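You operate a simulated robot arm through the tools that you are given. There is no shell and no other tool.

You run a simulated robot arm. Do the job below in one go: nothing can be reset, and whatever is moved stays where it is left.

TASK
Put things in order on the counter under the tag rack. At the end: the white soap block from the counter under the tag rack stands where the yellow seal wax block stood; the yellow seal wax block stands where the white starch bottle stood; the white starch bottle from the counter under the tag rack is on the grey folding board; the brown filter cartridge stands where the white soap block stood; whatever was shut is shut again. Leave all else as you found it, and nothing knocked over. Set down upright: starch bottle.

It is judged by the outcome, as a careful person would: the job done as asked, and still so three seconds after it is handed in. It fails if anything else is knocked over, pushed out of place, dropped, spilled or broken. Lids that push on must go on centred and level and be pressed home; caps that screw on are set level and turned clockwise until they are tight.

THE ROBOT
A 5-joint arm with a two-finger parallel gripper, fixed in place. Base frame: the origin is at the foot of the arm, x ahead of it, y to its left, z up; the work surface is at about z = 0. Units: m, degrees, N and s.
With the tool pointing down near the work surface it reaches from about 0.26 to 0.6 m from the base axis. Its first joint turns from -66.0 to 66.0 degrees. The tool tilts only in the upright plane through the base axis and itself; it spins freely about its own axis. Payload 1.57 kg.
Tool frame: the origin (TCP) lies between the finger pads and is the grasp point; the fingertips stand 0.03 m ahead of it; z points along the fingers, y is the line along which they close. Largest opening 0.08 m; finger width 0.017, thickness 0.012; the body of the gripper, 0.04 by 0.082 m, starts 0.08 m behind the TCP.
Orientation is told as [roll, pitch, yaw] about the base's x, y, z axes, in that order, counted from this pose: with the fingers straight down and closing along the base's y, the tool's x points along the base's -x, its y along +y and its z along -z.

THE INTERFACE
- The arm moves only by the tool jog_arm. Its argument "deltas" is one flat list of numbers, 7 for each row, row after row: the closure, from 0 (fully open) to 1 (shut), then the shift along the tool's x, y, z in m, then the turn, a rotation vector about the tool's x, y, z in degrees. In form: [fingers, tx, ty, tz, rx, ry, rz, fingers, tx, ty, tz, rx, ry, rz, ...]. A call has 1 to 20 rows; each row shifts and turns the commanded pose from where the row before left it, along the tool's axes as they then stand. A row lasts 0.2 s, in which the tool goes at most 0.05 m and 8.6 degrees; a call with a longer step from one row to the next is refused whole, and so is a gripper value outside its range. Where a pose cannot be reached the arm comes as near as it can. A force on the tool above 40 N (or 10 N above the force at the start of the call, whichever is more), or a blocked arm, ends the call early, and 0.2 s more pass. Each finger travels about 0.153 m/s and halts on what it meets, pressing with about 28 N; the grip force reading is that of the motor and also rises with nothing between the fingers. The clock runs only during rows and for 0.2 s after the last one: add rows that do not move to give the fingers time. It gives the time, the measured TCP pose, the force on the tool (base axes), the opening and the grip force at its end, in the units of the frame above (readings bear some noise), with the torque about the TCP (base axes, N m) and any sound that the robot's microphone picked up.
- Cameras (640 x 400 px; columns grow to the right, rows downward): "scene" is fixed at [0.0462, 0.4122, 0.5117]; the picture's right is [-0.60, -0.80, 0.00], its down [-0.55, 0.41, -0.73] and it looks along [0.58, -0.44, -0.69] (base axes); focal length 258 px, centre (320, 200). "wrist" rides on the gripper at [0.072, -0.007, -0.122] in the tool frame; the picture's right is [0.09, 1.00, 0.00], its down [-0.84, 0.08, -0.54] and it looks along [-0.54, 0.05, 0.84] (tool axes); focal length 238 px, centre (320, 200). There is no depth. A picture from a camera that has moved, and an enlarged one, comes with that camera's place and axes in the base frame and with its lens.
- snapshot(camera): a new picture of that camera. It takes no simulated time.
- zoom(camera, box): a new picture of the part [left, top, right, bottom] of that camera's present view, enlarged. It takes no simulated time.
- hand_in(): hands the job in; it is judged then, once.

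Places have to be worked out from the pictures, the camera data and where the tool is seen. Open the gripper and draw the arm clear of the work before you hand the job in, unless the task says otherwise.

The tools are called after "Call:" by a JSON object that holds its "op" and its "data". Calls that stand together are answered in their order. jog_arm: Moves the arm, as the interface text tells. Its arguments: {"type":"object","properties":{"deltas":{"type":"array"}},"required":["deltas"]} The other tools are called the same way: snapshot (camera) takes a picture; zoom (camera, box) takes an enlarged picture of a part of a camera's view; hand_in () hands the job in.

At the start:

```text
t: 0.0
eef_pos: [0.3687, 0.1883, 0.3091]
tool_rot: [-0.1, 0.0, 0.1]
ft_force: [1.4, 0.5, -0.1]
wrist_torque: [-0.01, 0.0, 0.04]
gripper_width: 0.0804
finger_force: 0.0
```

scene: 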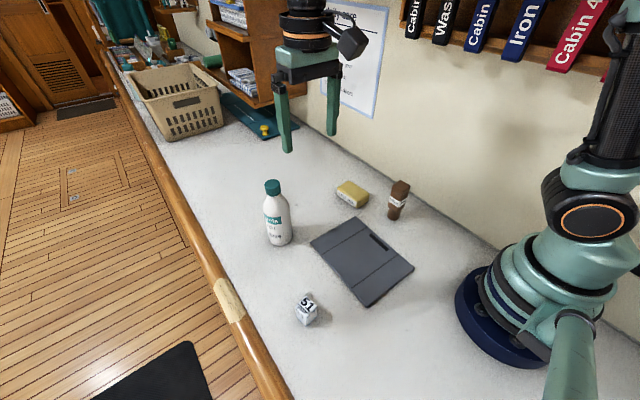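
wrist: 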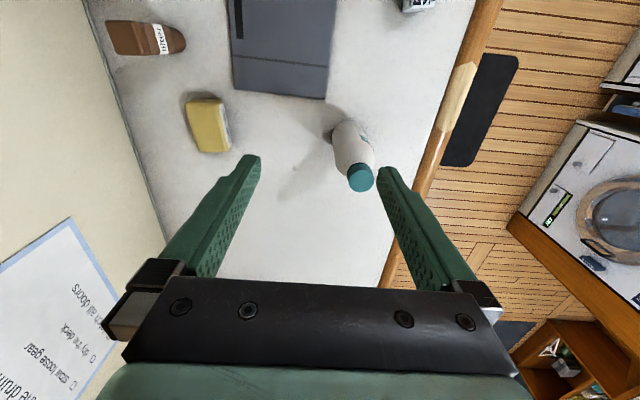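

I see a white bottle with a green cap, a yellow block, a brown cartridge, a grey board and a white "51" block. I'll zoom in to locate them accurately before moving.

Call:
{"op": "zoom", "data": {"camera": "scene", "box": [240, 160, 440, 340]}}

Call:
{"op": "zoom", "data": {"camera": "wrist", "box": [90, 0, 490, 250]}}

Call:
{"op": "zoom", "data": {"camera": "scene", "box": [80, 0, 320, 150]}}

```text
2.22 times, centred on (340, 250) of scene
camera zoom: at [0.0462, 0.4122, 0.5117], right [-0.6, -0.8, 0.0], down [-0.55, 0.41, -0.73], along [0.58, -0.44, -0.69], focal length 572 px, centre (276, 89)
```

zoom: 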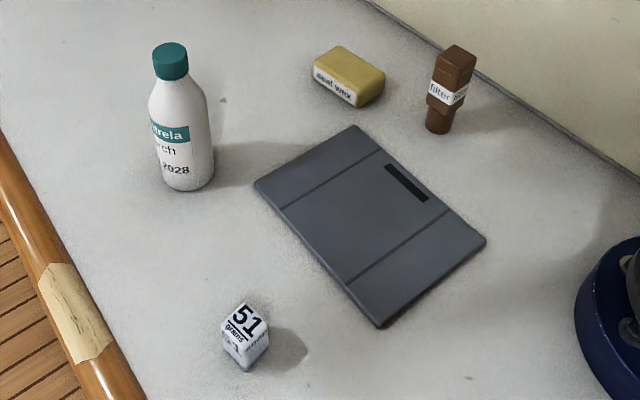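

```text
1.60 times, centred on (290, 125) of wrist
camera zoom: at [0.297, 0.183, 0.4299], right [-0.09, 1.0, 0.0], down [0.84, 0.08, 0.54], along [0.54, 0.05, -0.84], focal length 381 px, centre (368, 320)
```

zoom: 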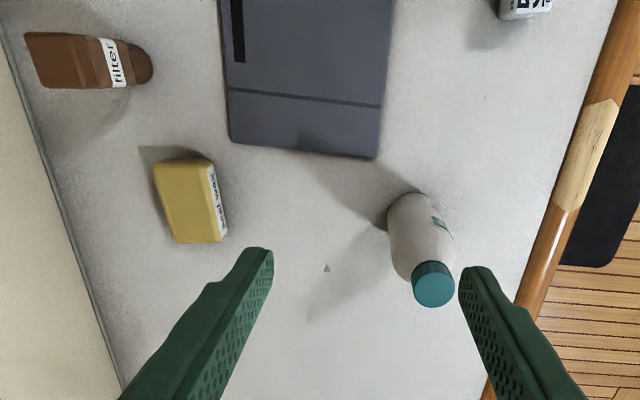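

```text
2.67 times, centred on (200, 75) of scene
camera zoom: at [0.0462, 0.4122, 0.5117], right [-0.6, -0.8, 0.0], down [-0.55, 0.41, -0.73], along [0.58, -0.44, -0.69], focal length 687 px, centre (640, 533)
```

zoom: 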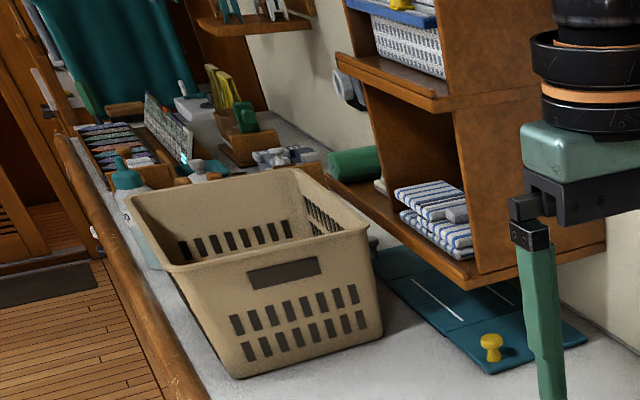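

The "51" cube must be the soap block, so I'll zoom in on it and the other objects to read the labels and measure them.

Call:
{"op": "zoom", "data": {"camera": "scene", "box": [275, 275, 339, 335]}}

Call:
{"op": "zoom", "data": {"camera": "scene", "box": [320, 165, 424, 230]}}

Call:
{"op": "zoom", "data": {"camera": "scene", "box": [240, 170, 336, 250]}}

Call:
{"op": "zoom", "data": {"camera": "wrist", "box": [380, 0, 460, 50]}}

Call:
{"op": "zoom", "data": {"camera": "wrist", "box": [90, 0, 250, 170]}}

```text
6.67 times, centred on (307, 305) of scene
camera zoom: at [0.0462, 0.4122, 0.5117], right [-0.6, -0.8, 0.0], down [-0.55, 0.41, -0.73], along [0.58, -0.44, -0.69], focal length 1716 px, centre (407, -500)
```

zoom: 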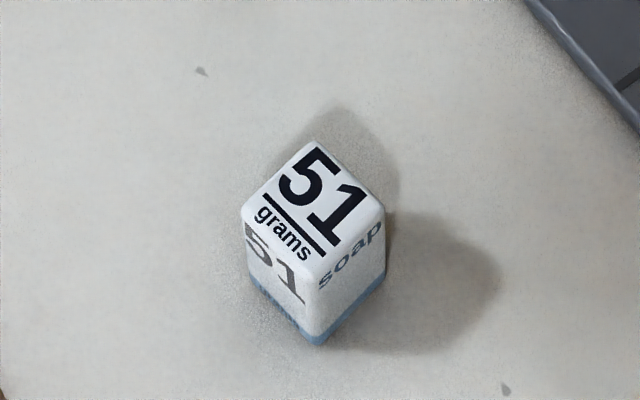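

```text
6.15 times, centred on (372, 198) of scene
camera zoom: at [0.0462, 0.4122, 0.5117], right [-0.6, -0.8, 0.0], down [-0.55, 0.41, -0.73], along [0.58, -0.44, -0.69], focal length 1584 px, centre (0, 215)
```

zoom: 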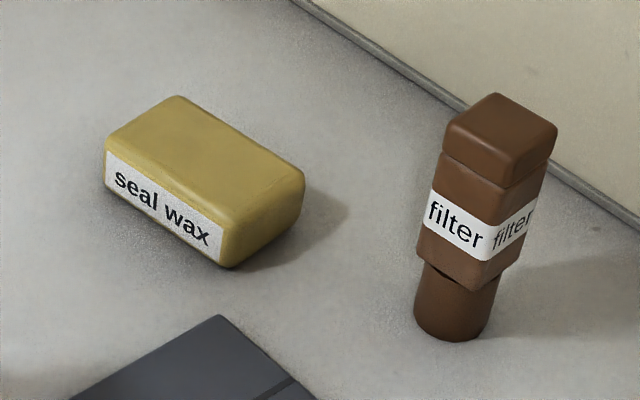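

```text
5.00 times, centred on (288, 210) of scene
camera zoom: at [0.0462, 0.4122, 0.5117], right [-0.6, -0.8, 0.0], down [-0.55, 0.41, -0.73], along [0.58, -0.44, -0.69], focal length 1287 px, centre (480, 150)
```

zoom: 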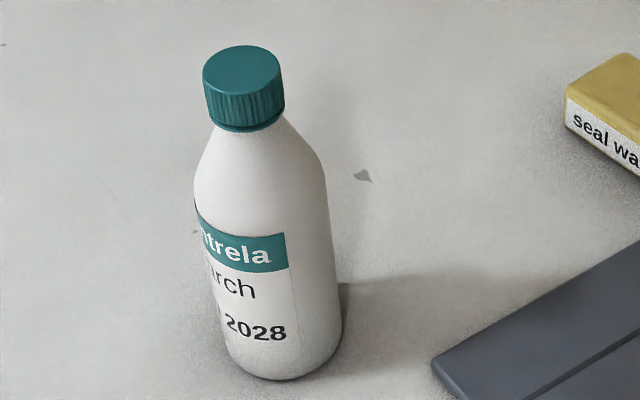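

```text
8.00 times, centred on (420, 25) of wrist
camera zoom: at [0.297, 0.183, 0.4299], right [-0.09, 1.0, 0.0], down [0.84, 0.08, 0.54], along [0.54, 0.05, -0.84], focal length 1907 px, centre (-480, 1600)
```

zoom: 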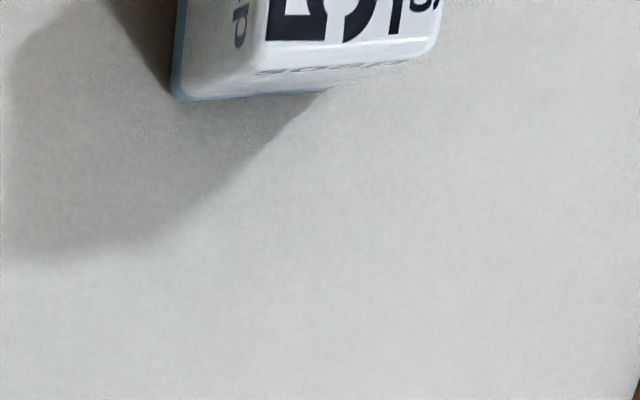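

```text
2.35 times, centred on (170, 85) of wrist
camera zoom: at [0.297, 0.183, 0.4299], right [-0.09, 1.0, 0.0], down [0.84, 0.08, 0.54], along [0.54, 0.05, -0.84], focal length 561 px, centre (673, 471)
```

zoom: 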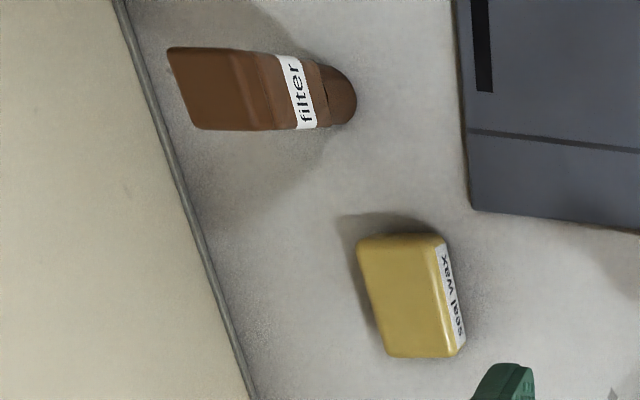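

The soap cube stands at about (0.227, 0.306), the wax at (0.425, 0.005), the filter at (0.305, -0.03), the bottle at (0.42, 0.248) and the board is centred at (0.267, 0.126). I'll move over the bottle at height first to check alignment.

Call:
{"op": "jog_arm", "data": {"deltas": [0, -0.026, 0.03, 0, 0, 0, 0, 0, -0.026, 0.03, 0, 0, 0, 0, 0, 0, 0, 0, 0, 0, 0]}}

Call:
{"op": "snapshot", "data": {"camera": "wrist"}}

Call:
{"op": "snapshot", "data": {"camera": "scene"}}

```text
t: 0.8
eef_pos: [0.4205, 0.2507, 0.307]
tool_rot: [0.0, 0.1, -0.1]
ft_force: [0.2, 0.2, -0.7]
wrist_torque: [0.01, 0.06, 0.0]
gripper_width: 0.0798
finger_force: 0.1
```

```text
taken
camera wrist: at [0.3493, 0.2443, 0.4295], right [-0.09, 1.0, 0.0], down [0.84, 0.08, 0.54], along [0.54, 0.05, -0.84], focal length 238 px, centre (320, 200)
```

wrist: 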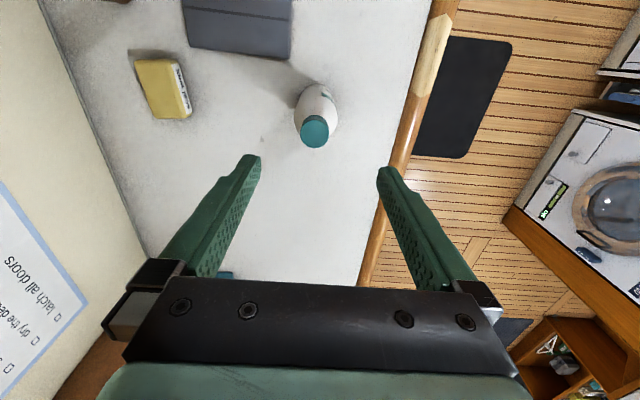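

```text
taken
```

scene: 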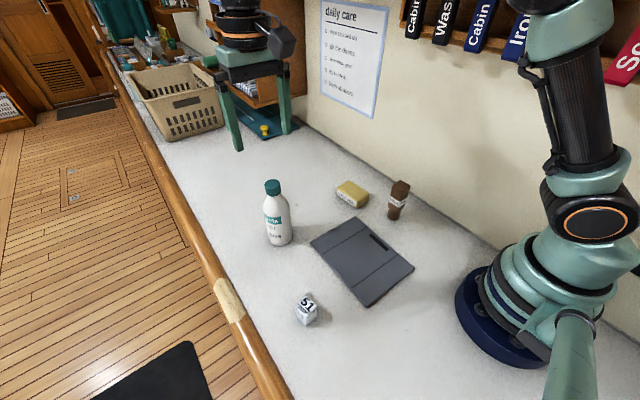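

The wrist view puts the bottle's axis at about (0.42, 0.244), with the cap top near z = 0.187. I'll shift 6.5 mm in -y, go down to z ≈ 0.115 with the fingers either side of the body, then check before closing.

Call:
{"op": "jog_arm", "data": {"deltas": [0, 0, -0.0065, 0.03, 0, 0, 0, 0, 0, 0, 0.045, 0, 0, 0, 0, 0, 0, 0.045, 0, 0, 0, 0, 0, 0, 0.04, 0, 0, 0, 0, 0, 0, 0.032, 0, 0, 0, 0, 0, 0, 0, 0, 0, 0]}}

Call:
{"op": "snapshot", "data": {"camera": "wrist"}}

Call:
{"op": "zoom", "data": {"camera": "scene", "box": [200, 100, 360, 260]}}

```text
t: 2.2
eef_pos: [0.4194, 0.2418, 0.1131]
tool_rot: [0.0, 0.1, 0.0]
ft_force: [0.2, -0.5, -0.3]
wrist_torque: [0.01, 0.01, -0.01]
gripper_width: 0.0801
finger_force: 0.1
```

```text
taken
camera wrist: at [0.347, 0.2362, 0.2352], right [-0.09, 1.0, 0.0], down [0.84, 0.08, 0.54], along [0.54, 0.05, -0.84], focal length 238 px, centre (320, 200)
```

wrist: 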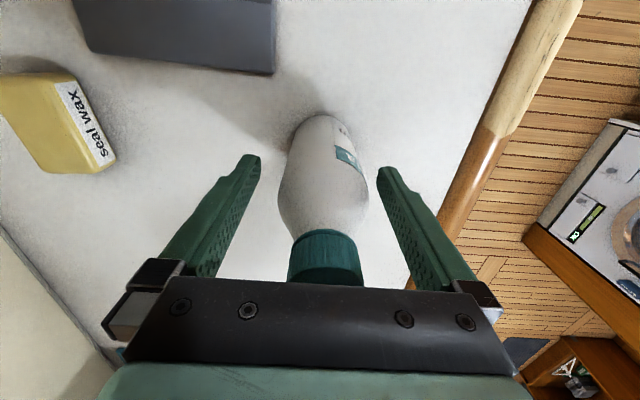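

```text
2.50 times, centred on (280, 180) of scene
camera zoom: at [0.0462, 0.4122, 0.5117], right [-0.6, -0.8, 0.0], down [-0.55, 0.41, -0.73], along [0.58, -0.44, -0.69], focal length 644 px, centre (420, 250)
```

zoom: 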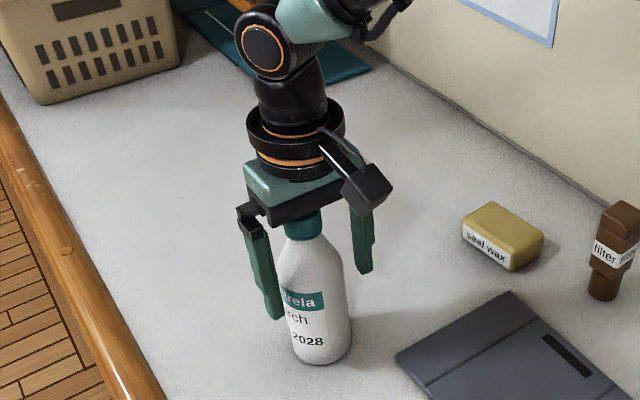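

The bottle is centred between the fingers at body height, so I'll close on it gradually.

Call:
{"op": "jog_arm", "data": {"deltas": [0.2, 0, 0, 0, 0, 0, 0, 0.3, 0, 0, 0, 0, 0, 0, 0.5, 0, 0, 0, 0, 0, 0, 1, 0, 0, 0, 0, 0, 0, 1, 0, 0, 0, 0, 0, 0]}}

Call:
{"op": "snapshot", "data": {"camera": "wrist"}}

```text
t: 3.4
eef_pos: [0.4186, 0.2426, 0.1141]
tool_rot: [-0.1, 0.1, 0.0]
ft_force: [0.6, 0.7, 0.7]
wrist_torque: [0.04, -0.1, 0.03]
gripper_width: 0.0571
finger_force: 28.4
```

```text
taken
camera wrist: at [0.347, 0.2363, 0.2357], right [-0.09, 1.0, 0.0], down [0.84, 0.08, 0.54], along [0.54, 0.05, -0.84], focal length 238 px, centre (320, 200)
```

wrist: 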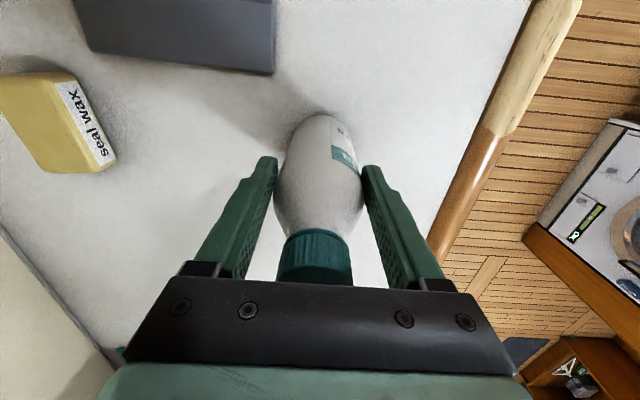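

Gripped at 57 mm width with 28 N. I'll lift 60 mm and carry it over the middle of the board, to about (0.28, 0.126).

Call:
{"op": "jog_arm", "data": {"deltas": [1, 0, 0, -0.01, 0, 0, 0, 1, 0, 0, -0.025, 0, 0, 0, 1, 0, 0, -0.025, 0, 0, 0, 1, 0.0139, -0.01165, 0, 0, 0, 0, 1, 0.0278, -0.0233, 0, 0, 0, 0, 1, 0.0278, -0.0233, 0, 0, 0, 0, 1, 0.0278, -0.0233, 0, 0, 0, 0, 1, 0.0278, -0.0233, 0, 0, 0, 0, 1, 0.0139, -0.01165, 0, 0, 0, 0, 1, 0, 0, 0, 0, 0, 0, 1, 0, 0, 0, 0, 0, 0]}}

Call:
{"op": "snapshot", "data": {"camera": "wrist"}}

Call:
{"op": "snapshot", "data": {"camera": "scene"}}

```text
t: 5.8
eef_pos: [0.2814, 0.1234, 0.1754]
tool_rot: [0.1, 0.0, 0.0]
ft_force: [0.1, 0.8, -2.3]
wrist_torque: [0.0, 0.03, 0.0]
gripper_width: 0.0567
finger_force: 27.5
```

```text
taken
camera wrist: at [0.21, 0.1186, 0.2976], right [-0.09, 1.0, 0.0], down [0.84, 0.08, 0.54], along [0.54, 0.05, -0.84], focal length 238 px, centre (320, 200)
```

wrist: 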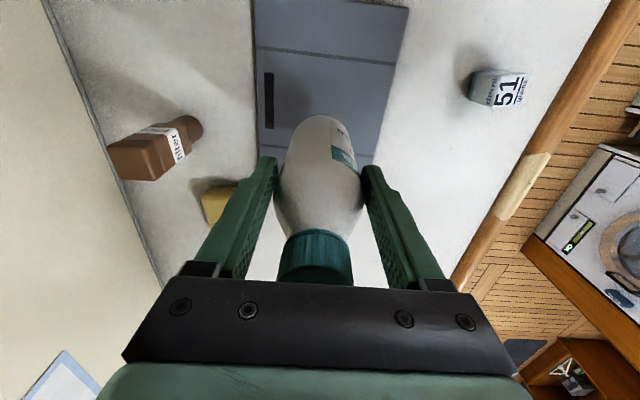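

```text
taken
```

scene: 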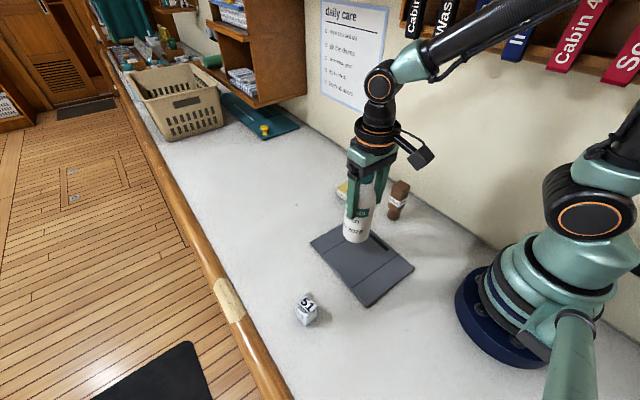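

The bottle hangs upright over the board's middle panel. I'll lower it quickly to about 12 mm above, then creep down until the force shows contact.

Call:
{"op": "jog_arm", "data": {"deltas": [1, 0, 0, 0.02, 0, 0, 0, 1, 0, 0, 0.02, 0, 0, 0, 1, 0, 0, 0.005, 0, 0, 0, 1, 0, 0, 0, 0, 0, 0]}}

Call:
{"op": "zoom", "data": {"camera": "scene", "box": [300, 130, 430, 310]}}

```text
t: 6.8
eef_pos: [0.2825, 0.126, 0.1312]
tool_rot: [0.0, 0.0, 0.0]
ft_force: [0.6, 0.3, -4.0]
wrist_torque: [0.01, 0.05, -0.01]
gripper_width: 0.0569
finger_force: 28.2
```

```text
2.22 times, centred on (365, 220) of scene
camera zoom: at [0.0462, 0.4122, 0.5117], right [-0.6, -0.8, 0.0], down [-0.55, 0.41, -0.73], along [0.58, -0.44, -0.69], focal length 572 px, centre (220, 156)
```

zoom: 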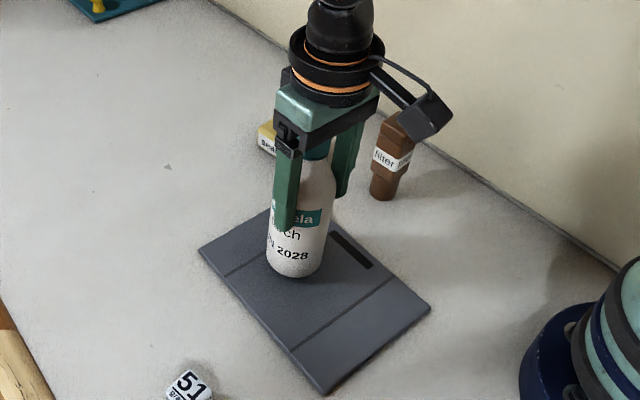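

About 15 mm above counter level now. I'm creeping down in 2 mm rows.

Call:
{"op": "jog_arm", "data": {"deltas": [1, 0, 0, 0.002, 0, 0, 0, 1, 0, 0, 0.002, 0, 0, 0, 1, 0, 0, 0.002, 0, 0, 0, 1, 0, 0, 0, 0, 0, 0]}}

Call:
{"op": "jog_arm", "data": {"deltas": [1, 0, 0, 0.001, 0, 0, 0, 1, 0, 0, 0, 0, 0, 0]}}

Call:
{"op": "jog_arm", "data": {"deltas": [1, 0, 0, 0.001, 0, 0, 0, 1, 0, 0, 0, 0, 0, 0]}}

```text
t: 7.8
eef_pos: [0.2813, 0.1257, 0.1238]
tool_rot: [-0.1, -0.1, 0.0]
ft_force: [-0.3, -0.1, -2.5]
wrist_torque: [0.01, 0.03, -0.01]
gripper_width: 0.0567
finger_force: 27.9
```

```text
t: 8.4
eef_pos: [0.2831, 0.127, 0.1251]
tool_rot: [0.0, 0.0, 0.0]
ft_force: [-0.1, 0.5, -2.8]
wrist_torque: [0.03, 0.04, -0.01]
gripper_width: 0.0565
finger_force: 28.3
```

```text
t: 9.0
eef_pos: [0.2821, 0.1257, 0.1226]
tool_rot: [0.0, 0.1, 0.0]
ft_force: [0.2, 0.1, -2.8]
wrist_torque: [-0.02, 0.02, -0.02]
gripper_width: 0.0571
finger_force: 28.0
```

Still carrying the full weight (-2.8 N), about 7 mm above counter level; continuing in 1 mm steps.

Call:
{"op": "jog_arm", "data": {"deltas": [1, 0, 0, 0.001, 0, 0, 0, 1, 0, 0, 0, 0, 0, 0]}}

Call:
{"op": "jog_arm", "data": {"deltas": [1, 0, 0, 0.001, 0, 0, 0, 1, 0, 0, 0, 0, 0, 0]}}

Call:
{"op": "zoom", "data": {"camera": "scene", "box": [330, 190, 400, 250]}}

```text
t: 9.6
eef_pos: [0.2824, 0.1265, 0.1217]
tool_rot: [0.0, 0.0, -0.1]
ft_force: [-0.4, 0.7, -2.6]
wrist_torque: [0.02, 0.02, -0.01]
gripper_width: 0.0568
finger_force: 28.2
```

```text
t: 10.2
eef_pos: [0.2809, 0.126, 0.1209]
tool_rot: [0.0, 0.0, -0.1]
ft_force: [-0.8, 0.0, 2.3]
wrist_torque: [-0.09, 0.09, -0.01]
gripper_width: 0.0568
finger_force: 27.8
```

```text
6.67 times, centred on (365, 220) of scene
camera zoom: at [0.0462, 0.4122, 0.5117], right [-0.6, -0.8, 0.0], down [-0.55, 0.41, -0.73], along [0.58, -0.44, -0.69], focal length 1716 px, centre (20, 67)
```

zoom: 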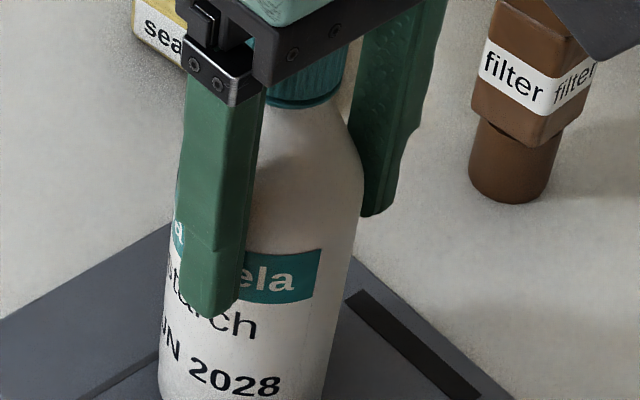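

The force flipped to +2.3 N, so the bottle is resting on the board. I'll open the fingers and rise straight up.

Call:
{"op": "jog_arm", "data": {"deltas": [0.28, 0, 0, 0, 0, 0, 0, 0.15, 0, 0, 0, 0, 0, 0, 0, 0, 0, 0, 0, 0, 0, 0, 0, 0, 0, 0, 0, 0, 0, 0, 0, -0.02, 0, 0, 0, 0, 0, 0, -0.045, 0, 0, 0, 0, 0, 0, -0.045, 0, 0, 0, 0, 0, 0, -0.045, 0, 0, 0, 0, 0, 0, -0.025, 0, 0, 0, 0, 0, 0, 0, 0, 0, 0]}}

Call:
{"op": "snapshot", "data": {"camera": "scene"}}

Call:
{"op": "snapshot", "data": {"camera": "wrist"}}

```text
t: 12.4
eef_pos: [0.2821, 0.1248, 0.3017]
tool_rot: [0.0, 0.0, 0.0]
ft_force: [1.2, 0.1, 0.4]
wrist_torque: [-0.01, -0.02, 0.01]
gripper_width: 0.08
finger_force: 0.0
```

```text
taken
```

scene: 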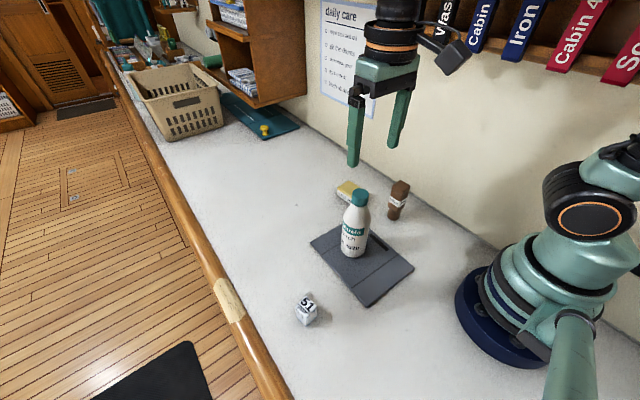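

```text
taken
camera wrist: at [0.2098, 0.1186, 0.4238], right [-0.09, 1.0, 0.0], down [0.84, 0.08, 0.54], along [0.54, 0.05, -0.84], focal length 238 px, centre (320, 200)
```

wrist: 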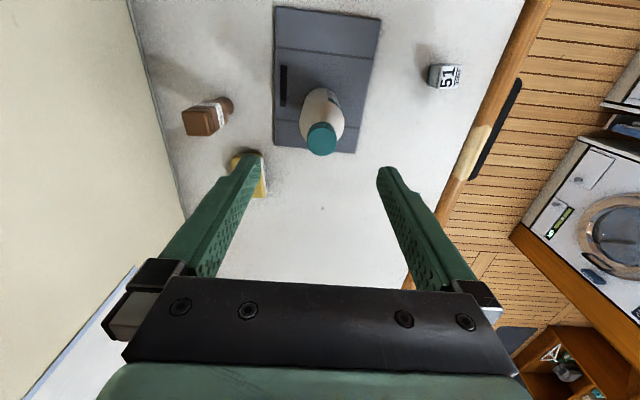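

The bottle stands upright on the board. Next I'll go over the wax block at about (0.425, 0.005), staying high.

Call:
{"op": "jog_arm", "data": {"deltas": [0, -0.0286, -0.024, 0, 0, 0, 0, 0, -0.0286, -0.024, 0, 0, 0, 0, 0, -0.0286, -0.024, 0, 0, 0, 0, 0, -0.0286, -0.024, 0, 0, 0, 0, 0, -0.0286, -0.024, 0, 0, 0, 0, 0, 0, 0, 0, 0, 0, 0]}}

Call:
{"op": "snapshot", "data": {"camera": "wrist"}}

Call:
{"op": "zoom", "data": {"camera": "wrist", "box": [240, 40, 400, 140]}}

Call:
{"op": "snapshot", "data": {"camera": "scene"}}

```text
t: 13.8
eef_pos: [0.427, 0.0049, 0.3009]
tool_rot: [-0.1, 0.0, 0.2]
ft_force: [-0.5, 0.9, 0.5]
wrist_torque: [0.01, 0.03, -0.01]
gripper_width: 0.0798
finger_force: 0.0
```

```text
taken
camera wrist: at [0.3538, -0.002, 0.4231], right [-0.09, 1.0, 0.0], down [0.84, 0.08, 0.54], along [0.54, 0.05, -0.84], focal length 238 px, centre (320, 200)
```

wrist: 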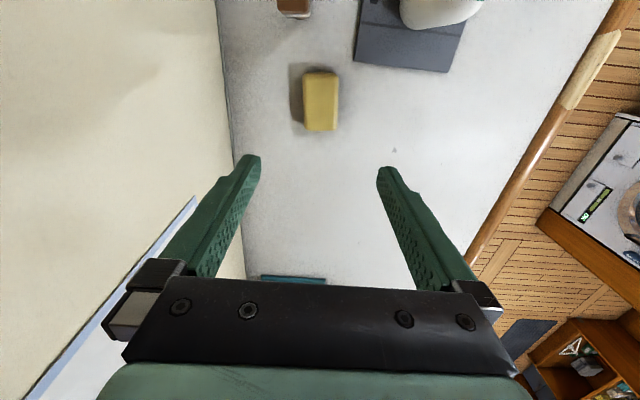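

```text
4.00 times, centred on (320, 90) of wrist
camera zoom: at [0.3538, -0.002, 0.4231], right [-0.09, 1.0, 0.0], down [0.84, 0.08, 0.54], along [0.54, 0.05, -0.84], focal length 953 px, centre (320, 640)
```

zoom: 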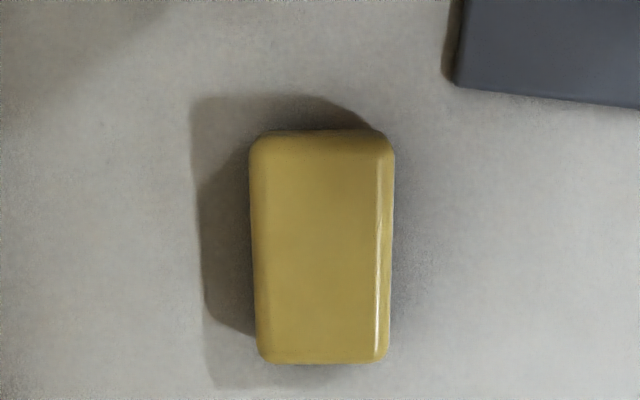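

```text
taken
```

scene: 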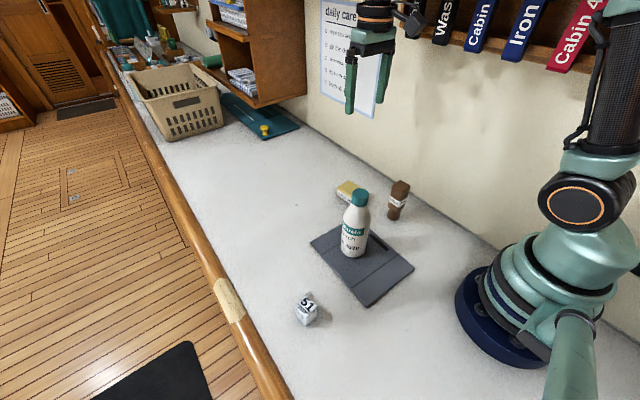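

The wax centre lies directly under the TCP (~(0.426, 0.0055)). It is roughly 75 × 50 × 30 mm with its long axis yawed about +5.5°. I'll spin the tool to match and go down to z ≈ 0.04.

Call:
{"op": "jog_arm", "data": {"deltas": [0, 0, 0, 0.03, 0, 0, -5.5, 0, 0, 0, 0.045, 0, 0, 0, 0, 0, 0, 0.045, 0, 0, 0, 0, 0, 0, 0.045, 0, 0, 0, 0, 0, 0, 0.045, 0, 0, 0, 0, 0, 0, 0.035, 0, 0, 0, 0, 0, 0, 0.015, 0, 0, 0, 0, 0, 0, 0, 0, 0, 0]}}

Call:
{"op": "snapshot", "data": {"camera": "wrist"}}

Call:
{"op": "snapshot", "data": {"camera": "scene"}}

```text
t: 15.6
eef_pos: [0.4245, 0.0062, 0.0417]
tool_rot: [-0.1, 0.0, 5.5]
ft_force: [-0.7, -0.3, -0.5]
wrist_torque: [0.04, 0.0, -0.01]
gripper_width: 0.08
finger_force: 0.0
```

```text
taken
camera wrist: at [0.3541, -0.0065, 0.1634], right [-0.19, 0.98, 0.0], down [0.83, 0.16, 0.54], along [0.53, 0.1, -0.84], focal length 238 px, centre (320, 200)
```

wrist: 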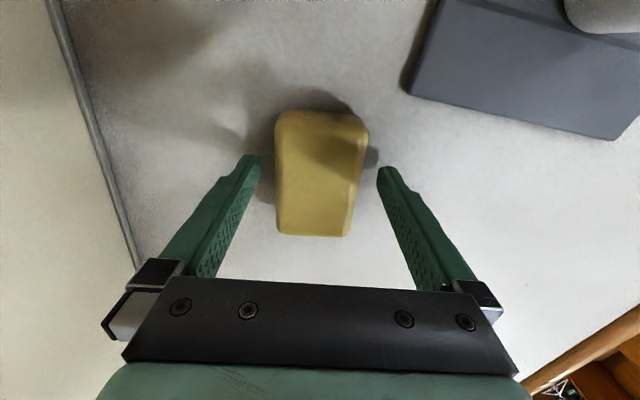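

```text
taken
```

scene: 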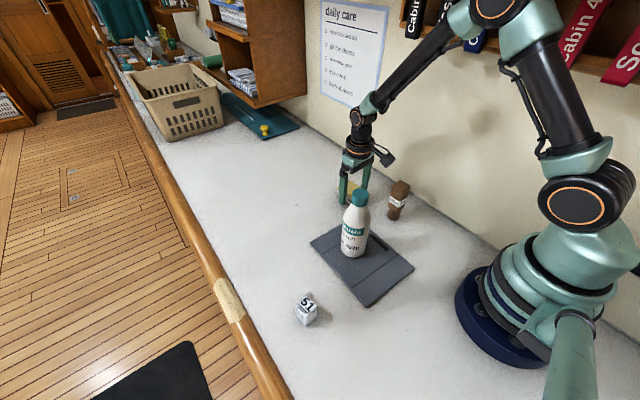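

Well centred; the edges suggest yaw nearer 7.5°, so I'll add 2° of spin, go down 6 mm and close.

Call:
{"op": "jog_arm", "data": {"deltas": [0, 0, 0, 0.004, 0, 0, -2, 0, 0, 0, 0.002, 0, 0, 0, 0.2, 0, 0, 0, 0, 0, 0, 0.35, 0, 0, 0, 0, 0, 0, 0.6, 0, 0, 0, 0, 0, 0, 1, 0, 0, 0, 0, 0, 0, 1, 0, 0, 0, 0, 0, 0]}}

Call:
{"op": "snapshot", "data": {"camera": "wrist"}}

```text
t: 17.2
eef_pos: [0.4243, 0.0066, 0.035]
tool_rot: [0.0, 0.0, 7.5]
ft_force: [0.7, -0.5, 3.0]
wrist_torque: [-0.02, -0.01, -0.08]
gripper_width: 0.0546
finger_force: 28.5
```

```text
taken
camera wrist: at [0.3543, -0.0091, 0.1571], right [-0.22, 0.98, 0.0], down [0.82, 0.19, 0.54], along [0.53, 0.12, -0.84], focal length 238 px, centre (320, 200)
```

wrist: 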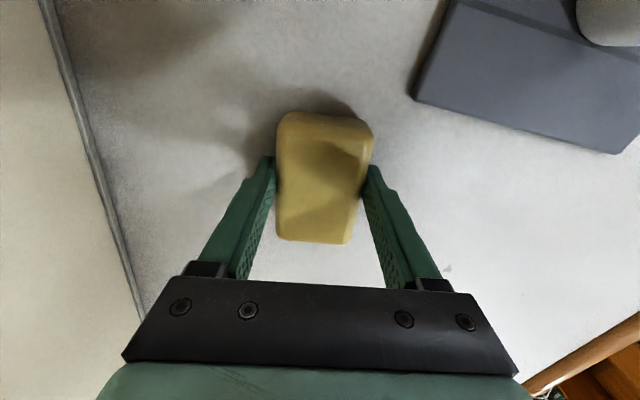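

Wax gripped (54.6 mm, 28 N); its original centre is about (0.428, 0.006). I'll lift it 80 mm and carry it to where the bottle stood, (0.4195, 0.243).

Call:
{"op": "jog_arm", "data": {"deltas": [1, 0, 0, -0.01, 0, 0, 0, 1, 0, 0, -0.035, 0, 0, 0, 1, 0, 0, -0.035, 0, 0, 0, 1, -0.00188, 0.0196, 0, 0, 0, 0, 1, -0.00377, 0.0392, 0, 0, 0, 0, 1, -0.00377, 0.0392, 0, 0, 0, 0, 1, -0.00377, 0.0392, 0, 0, 0, 0, 1, -0.00377, 0.0392, 0, 0, 0, 0, 1, -0.00377, 0.0392, 0, 0, 0, 0, 1, -0.00188, 0.0196, 0, 0, 0, 0, 1, 0, 0, 0, 0, 0, 0]}}

Call:
{"op": "snapshot", "data": {"camera": "wrist"}}

Call:
{"op": "snapshot", "data": {"camera": "scene"}}

```text
t: 19.6
eef_pos: [0.4163, 0.2423, 0.1174]
tool_rot: [0.0, 0.0, 7.6]
ft_force: [0.0, 0.0, -0.5]
wrist_torque: [-0.03, 0.02, -0.02]
gripper_width: 0.0545
finger_force: 28.0
```

```text
taken
camera wrist: at [0.3462, 0.2274, 0.2388], right [-0.22, 0.98, 0.0], down [0.82, 0.19, 0.54], along [0.53, 0.12, -0.84], focal length 238 px, centre (320, 200)
```

wrist: 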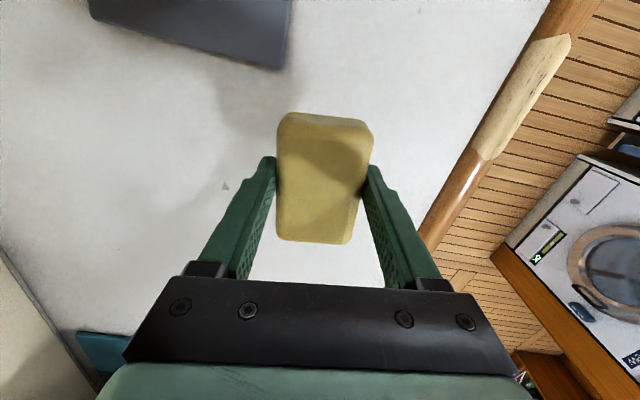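

```text
taken
```

scene: 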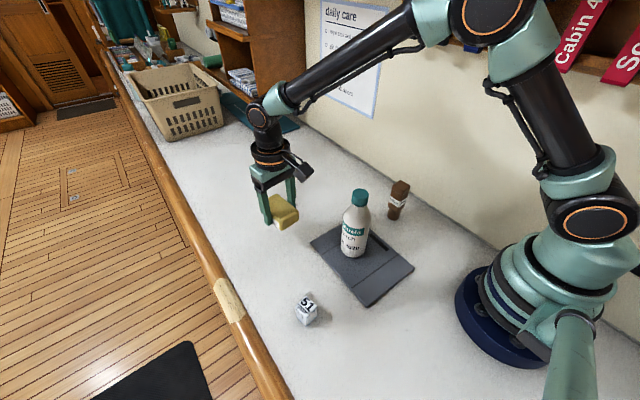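

The wax is held level above the bottle's old place. I'm lowering to about 5 mm above the counter, then creeping down.

Call:
{"op": "jog_arm", "data": {"deltas": [1, 0, 0, 0.03, 0, 0, 0, 1, 0, 0, 0.03, 0, 0, 0, 1, 0, 0, 0.014, 0, 0, 0, 1, 0, 0, 0.002, 0, 0, 0, 1, 0, 0, 0, 0, 0, 0]}}

Call:
{"op": "jog_arm", "data": {"deltas": [1, 0, 0, 0.002, 0, 0, 0, 1, 0, 0, 0, 0, 0, 0]}}

Call:
{"op": "jog_arm", "data": {"deltas": [1, 0, 0, 0.001, 0, 0, 0, 1, 0, 0, 0, 0, 0, 0]}}

```text
t: 20.8
eef_pos: [0.4176, 0.2417, 0.0389]
tool_rot: [0.1, 0.0, 7.4]
ft_force: [0.4, 0.7, -1.4]
wrist_torque: [0.03, 0.01, -0.02]
gripper_width: 0.0548
finger_force: 28.1
```

```text
t: 21.4
eef_pos: [0.4164, 0.2414, 0.0374]
tool_rot: [0.0, 0.0, 7.5]
ft_force: [-0.7, -0.1, -1.0]
wrist_torque: [0.02, 0.01, 0.02]
gripper_width: 0.0544
finger_force: 27.6
```

```text
t: 22.0
eef_pos: [0.4168, 0.2412, 0.0368]
tool_rot: [0.0, 0.1, 7.5]
ft_force: [0.0, 0.4, -1.9]
wrist_torque: [0.02, 0.01, 0.0]
gripper_width: 0.0545
finger_force: 27.9
```

Still in the air (about 1 mm to go), so another 1 mm step or two.

Call:
{"op": "jog_arm", "data": {"deltas": [1, 0, 0, 0.001, 0, 0, 0, 1, 0, 0, 0, 0, 0, 0]}}

Call:
{"op": "jog_arm", "data": {"deltas": [1, 0, 0, 0.0005, 0, 0, 0, 1, 0, 0, 0, 0, 0, 0]}}

```text
t: 22.6
eef_pos: [0.4172, 0.2414, 0.0359]
tool_rot: [0.0, 0.0, 7.6]
ft_force: [0.3, 0.7, -2.0]
wrist_torque: [-0.02, 0.01, 0.01]
gripper_width: 0.0545
finger_force: 28.2
```

```text
t: 23.2
eef_pos: [0.4163, 0.2422, 0.0358]
tool_rot: [0.0, 0.0, 7.5]
ft_force: [-0.7, -0.7, 0.2]
wrist_torque: [-0.02, 0.01, -0.01]
gripper_width: 0.0545
finger_force: 28.2
```

Contact: the force rose to about +0.2 N. I'll release gently and rise straight up.

Call:
{"op": "jog_arm", "data": {"deltas": [1, 0, 0, 0.0003, 0, 0, 0, 0.3, 0, 0, 0, 0, 0, 0, 0.15, 0, 0, 0, 0, 0, 0, 0, 0, 0, 0, 0, 0, 0, 0, 0, 0, 0, 0, 0, 0, 0, 0, 0, -0.02, 0, 0, 0, 0, 0, 0, -0.045, 0, 0, 0, 0, 0, 0, -0.045, 0, 0, 0, 0, 0, 0, -0.045, 0, 0, 0, 0, 0, 0, -0.045, 0, 0, 0, 0, 0, 0, -0.03, 0, 0, 0, 0, 0, 0, 0, 0, 0, 0]}}

Call:
{"op": "snapshot", "data": {"camera": "scene"}}

Call:
{"op": "snapshot", "data": {"camera": "wrist"}}

```text
t: 25.8
eef_pos: [0.4179, 0.2415, 0.2634]
tool_rot: [0.0, 0.0, 7.5]
ft_force: [-1.0, -0.1, 0.0]
wrist_torque: [-0.03, 0.02, -0.02]
gripper_width: 0.08
finger_force: 0.1
```

```text
taken
```

scene: 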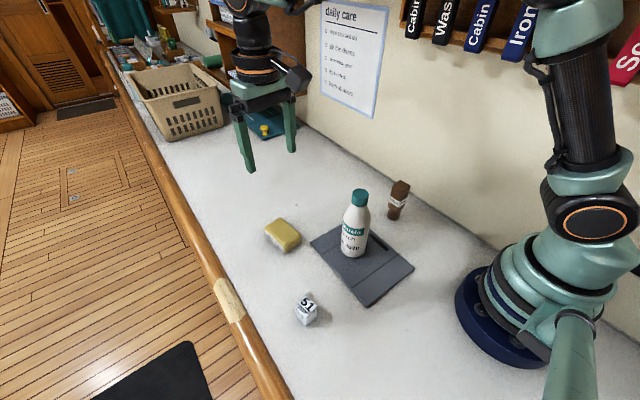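

```text
taken
camera wrist: at [0.3471, 0.2267, 0.3874], right [-0.22, 0.97, 0.0], down [0.82, 0.19, 0.54], along [0.53, 0.12, -0.84], focal length 238 px, centre (320, 200)
```

wrist: 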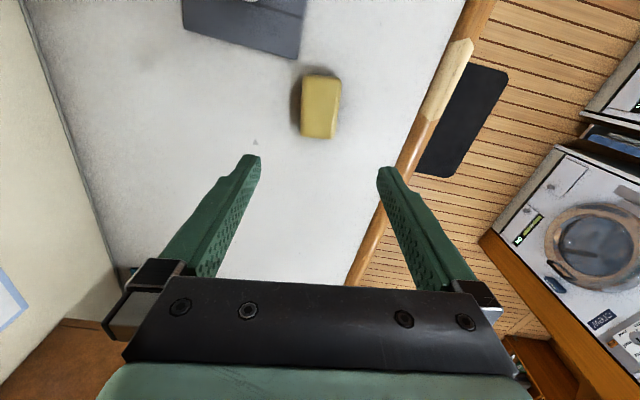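

Wax is down where the bottle stood. Now I'll move high over the soap cube at about (0.2265, 0.306).

Call:
{"op": "jog_arm", "data": {"deltas": [0, 0.0362, 0.0177, -0.004, 0, 0, 0, 0, 0.0362, 0.0177, -0.004, 0, 0, 0, 0, 0.0362, 0.0177, -0.004, 0, 0, 0, 0, 0.0362, 0.0177, -0.004, 0, 0, 0, 0, 0.0362, 0.0177, 0, 0, 0, 0, 0, 0, 0, 0, 0, 0, 0]}}

Call:
{"op": "snapshot", "data": {"camera": "wrist"}}

Call:
{"op": "zoom", "data": {"camera": "wrist", "box": [240, 50, 400, 150]}}

Call:
{"op": "snapshot", "data": {"camera": "scene"}}

```text
t: 27.2
eef_pos: [0.2248, 0.307, 0.2797]
tool_rot: [0.0, 0.0, 7.5]
ft_force: [0.6, -0.4, 0.2]
wrist_torque: [-0.01, 0.03, -0.01]
gripper_width: 0.08
finger_force: 0.1
```

```text
taken
camera wrist: at [0.1544, 0.2919, 0.4017], right [-0.22, 0.98, 0.0], down [0.82, 0.19, 0.54], along [0.53, 0.12, -0.84], focal length 238 px, centre (320, 200)
```

wrist: 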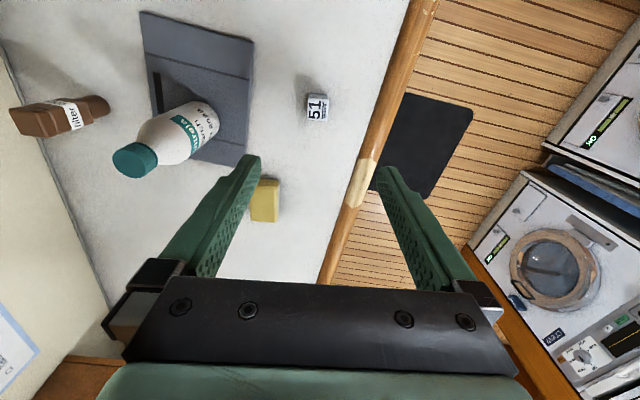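

```text
4.00 times, centred on (320, 100) of wrist
camera zoom: at [0.1544, 0.2919, 0.4017], right [-0.22, 0.98, 0.0], down [0.82, 0.19, 0.54], along [0.53, 0.12, -0.84], focal length 953 px, centre (320, 600)
```

zoom: 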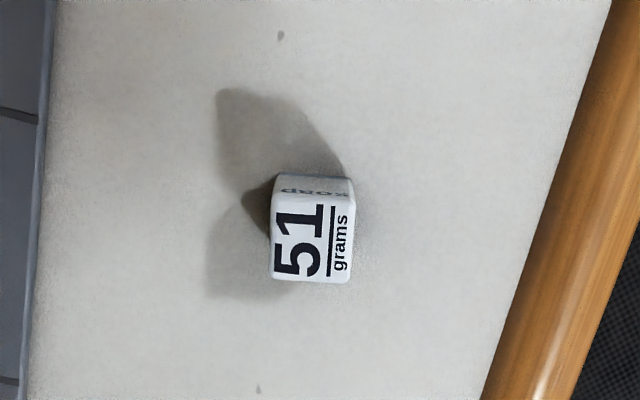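

```text
taken
```

scene: 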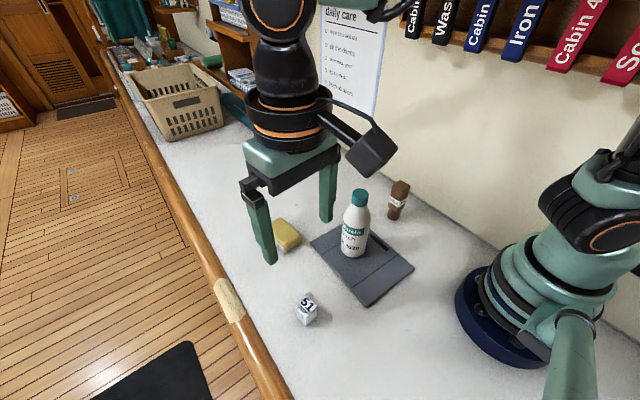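

The soap is about 3 mm ahead of the tool and 3 mm to its right (-y), centre about (0.228, 0.305), yaw about 10.5°. I'll correct for that and go down to z ≈ 0.04.

Call:
{"op": "jog_arm", "data": {"deltas": [0, -0.0033, -0.0029, 0.03, 0, 0, 0, 0, 0, 0, 0.045, 0, 0, -3, 0, 0, 0, 0.045, 0, 0, 0, 0, 0, 0, 0.045, 0, 0, 0, 0, 0, 0, 0.035, 0, 0, 0, 0, 0, 0, 0.02, 0, 0, 0, 0, 0, 0, 0.01, 0, 0, 0, 0, 0, 0, 0, 0, 0, 0]}}

Call:
{"op": "snapshot", "data": {"camera": "wrist"}}

Call:
{"op": "snapshot", "data": {"camera": "scene"}}

```text
t: 29.0
eef_pos: [0.2303, 0.3033, 0.0509]
tool_rot: [0.1, -0.1, 10.5]
ft_force: [0.3, -0.5, 0.0]
wrist_torque: [-0.01, 0.04, 0.01]
gripper_width: 0.0797
finger_force: 0.1
```

```text
taken
camera wrist: at [0.1596, 0.285, 0.1729], right [-0.27, 0.96, 0.0], down [0.81, 0.23, 0.54], along [0.52, 0.15, -0.84], focal length 238 px, centre (320, 200)
```

wrist: 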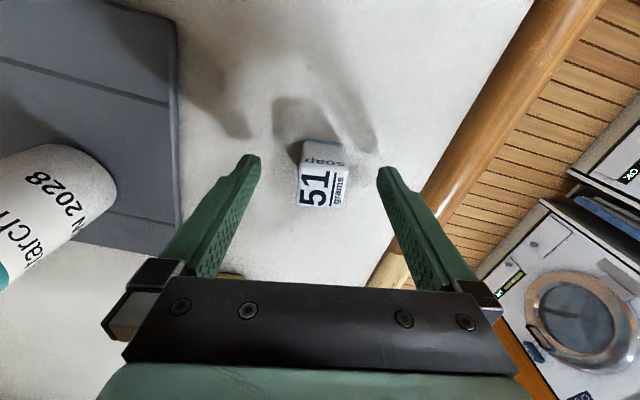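

```text
taken
```

scene: 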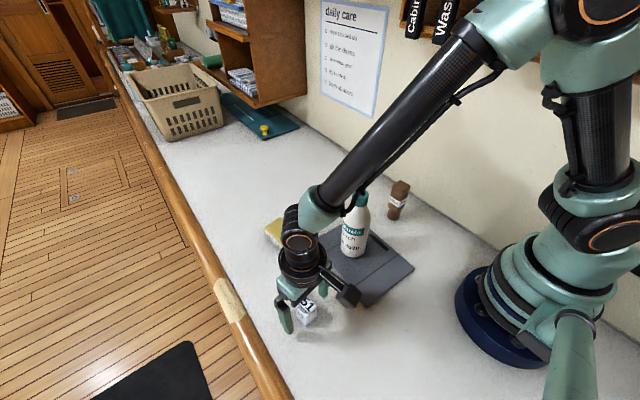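

Soap is centred between the fingers. I'll zoom in to check its yaw before the final descent.

Call:
{"op": "zoom", "data": {"camera": "wrist", "box": [270, 130, 382, 230]}}

```text
4.00 times, centred on (326, 180) of wrist
camera zoom: at [0.1596, 0.285, 0.1729], right [-0.27, 0.96, 0.0], down [0.81, 0.23, 0.54], along [0.52, 0.15, -0.84], focal length 953 px, centre (296, 280)
```

zoom: 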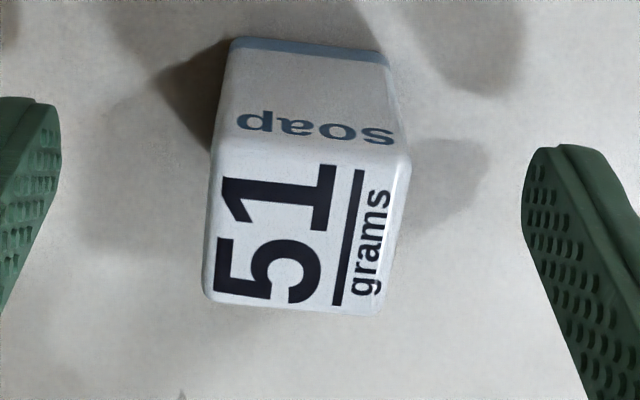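

Yaw about 10°, matching the tool. I'll go down the last 12 mm and close on the cube.

Call:
{"op": "jog_arm", "data": {"deltas": [0, -0.001, 0.002, 0.008, 0, 0, 0, 0, 0, 0, 0.004, 0, 0, 0, 0, 0, 0, 0, 0, 0, 0, 0.25, 0, 0, 0, 0, 0, 0, 0.45, 0, 0, 0, 0, 0, 0, 0.6, 0, 0, 0, 0, 0, 0, 0.8, 0, 0, 0, 0, 0, 0, 1, 0, 0, 0, 0, 0, 0, 1, 0, 0, 0, 0, 0, 0]}}

Call:
{"op": "snapshot", "data": {"camera": "wrist"}}

```text
t: 31.0
eef_pos: [0.2301, 0.3058, 0.0382]
tool_rot: [0.0, 0.0, 10.5]
ft_force: [1.2, -0.1, 0.1]
wrist_torque: [0.0, -0.01, -0.02]
gripper_width: 0.0291
finger_force: 27.9
```

```text
taken
camera wrist: at [0.1604, 0.2867, 0.1607], right [-0.27, 0.96, 0.0], down [0.81, 0.23, 0.54], along [0.52, 0.15, -0.84], focal length 238 px, centre (320, 200)
```

wrist: 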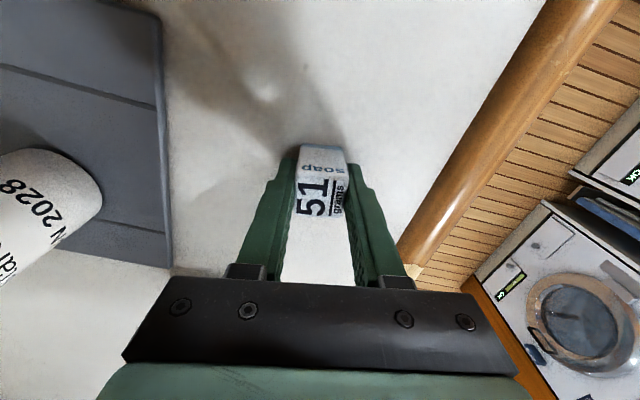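

Soap held at 29 mm, original TCP (0.230, 0.306). I'll lift it high, clear of the bottle, and carry it to the wax's old place at (0.427, 0.006).

Call:
{"op": "jog_arm", "data": {"deltas": [1, 0, 0, -0.01, 0, 0, 0, 1, 0, 0, -0.035, 0, 0, 0, 1, 0, 0, -0.045, 0, 0, 0, 1, 0, 0, -0.045, 0, 0, 0, 1, 0, 0, -0.045, 0, 0, 0, 1, 0, 0, -0.045, 0, 0, 0, 1, 0, 0, -0.015, 0, 0, 0, 1, 0, 0, 0, 0, 0, 0]}}

Call:
{"op": "jog_arm", "data": {"deltas": [1, -0.00773, -0.01837, 0, 0, 0, 0, 1, -0.01546, -0.03674, 0, 0, 0, 0, 1, -0.01546, -0.03674, 0, 0, 0, 0, 1, -0.01546, -0.03674, 0, 0, 0, 0, 1, -0.01546, -0.03674, 0, 0, 0, 0, 1, -0.01546, -0.03674, 0, 0, 0, 0, 1, -0.01546, -0.03674, 0, 0, 0, 0, 1, -0.01546, -0.03674, 0, 0, 0, 0, 1, -0.01546, -0.03674, 0, 0, 0, 0, 1, -0.00773, -0.01837, 0, 0, 0, 0, 1, 0, 0, 0, 0, 0, 0]}}

Call:
{"op": "snapshot", "data": {"camera": "scene"}}

Call:
{"op": "snapshot", "data": {"camera": "wrist"}}

```text
t: 32.8
eef_pos: [0.229, 0.3056, 0.2787]
tool_rot: [0.1, 0.0, 10.5]
ft_force: [-0.5, 0.5, -0.3]
wrist_torque: [-0.04, 0.0, -0.02]
gripper_width: 0.0291
finger_force: 27.4
```

```text
t: 35.2
eef_pos: [0.4267, 0.0071, 0.2769]
tool_rot: [0.0, 0.1, 10.5]
ft_force: [0.6, -0.4, -0.6]
wrist_torque: [0.01, -0.01, 0.01]
gripper_width: 0.0293
finger_force: 28.3
```

```text
taken
```

scene: 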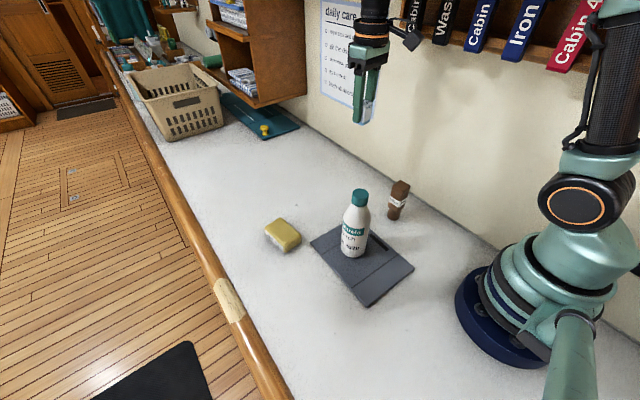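

```text
taken
camera wrist: at [0.3574, -0.0113, 0.4], right [-0.27, 0.96, 0.0], down [0.81, 0.23, 0.54], along [0.52, 0.15, -0.84], focal length 238 px, centre (320, 200)
```

wrist: 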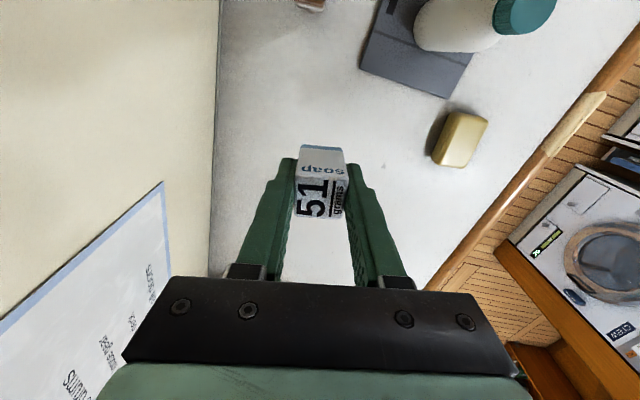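

Soap is over the wax's old place. I'm lowering to about 4 mm above the counter.

Call:
{"op": "jog_arm", "data": {"deltas": [1, 0, 0, 0.04, 0, 0, 0, 1, 0, 0, 0.045, 0, 0, 0, 1, 0, 0, 0.045, 0, 0, 0, 1, 0, 0, 0.045, 0, 0, 0, 1, 0, 0, 0.035, 0, 0, 0, 1, 0, 0, 0.018, 0, 0, 0, 1, 0, 0, 0.006, 0, 0, 0, 1, 0, 0, 0.002, 0, 0, 0, 1, 0, 0, 0, 0, 0, 0]}}

Call:
{"op": "jog_arm", "data": {"deltas": [1, 0, 0, 0.002, 0, 0, 0, 1, 0, 0, 0, 0, 0, 0]}}

Call:
{"op": "jog_arm", "data": {"deltas": [1, 0, 0, 0.001, 0, 0, 0, 1, 0, 0, 0, 0, 0, 0]}}

```text
t: 37.2
eef_pos: [0.428, 0.0056, 0.041]
tool_rot: [-0.1, 0.0, 10.5]
ft_force: [-0.5, 0.2, 0.5]
wrist_torque: [0.0, -0.01, 0.01]
gripper_width: 0.0291
finger_force: 27.9
```

```text
t: 37.8
eef_pos: [0.4277, 0.0067, 0.0405]
tool_rot: [0.0, 0.0, 10.5]
ft_force: [-0.2, -0.5, -0.8]
wrist_torque: [-0.02, -0.03, -0.04]
gripper_width: 0.0293
finger_force: 28.0
```

```text
t: 38.4
eef_pos: [0.429, 0.0076, 0.0382]
tool_rot: [0.0, 0.0, 10.6]
ft_force: [-0.4, -0.2, -0.8]
wrist_torque: [-0.01, 0.01, 0.0]
gripper_width: 0.0293
finger_force: 28.5
```

The grip height was 0.038, so about 1 mm remains; the last small steps follow.

Call:
{"op": "jog_arm", "data": {"deltas": [1, 0, 0, 0.0007, 0, 0, 0, 1, 0, 0, 0, 0, 0, 0]}}

Call:
{"op": "jog_arm", "data": {"deltas": [1, 0, 0, 0.0005, 0, 0, 0, 1, 0, 0, 0, 0, 0, 0]}}

Call:
{"op": "zoom", "data": {"camera": "scene", "box": [310, 120, 410, 220]}}

```text
t: 39.0
eef_pos: [0.4273, 0.0058, 0.0395]
tool_rot: [0.0, 0.0, 10.5]
ft_force: [-0.7, 2.1, 5.3]
wrist_torque: [0.04, 0.06, -0.02]
gripper_width: 0.0293
finger_force: 28.0
```

```text
t: 39.6
eef_pos: [0.4284, 0.0068, 0.0376]
tool_rot: [-0.1, 0.0, 10.5]
ft_force: [-4.9, 1.2, 19.0]
wrist_torque: [0.03, 0.23, 0.05]
gripper_width: 0.0293
finger_force: 27.7
```

```text
4.00 times, centred on (360, 170) of scene
camera zoom: at [0.0461, 0.4122, 0.5117], right [-0.6, -0.8, 0.0], down [-0.55, 0.41, -0.73], along [0.58, -0.44, -0.69], focal length 1030 px, centre (160, 320)
```

zoom: 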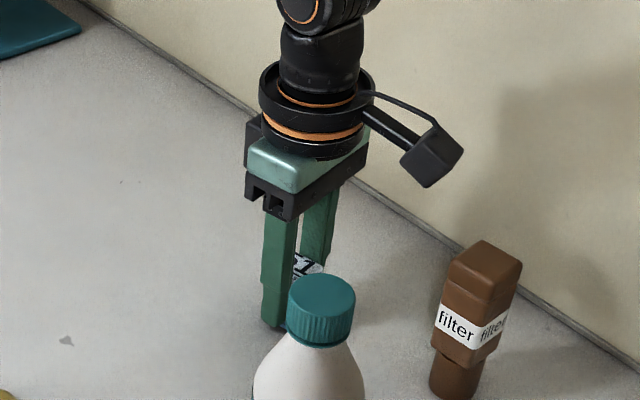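

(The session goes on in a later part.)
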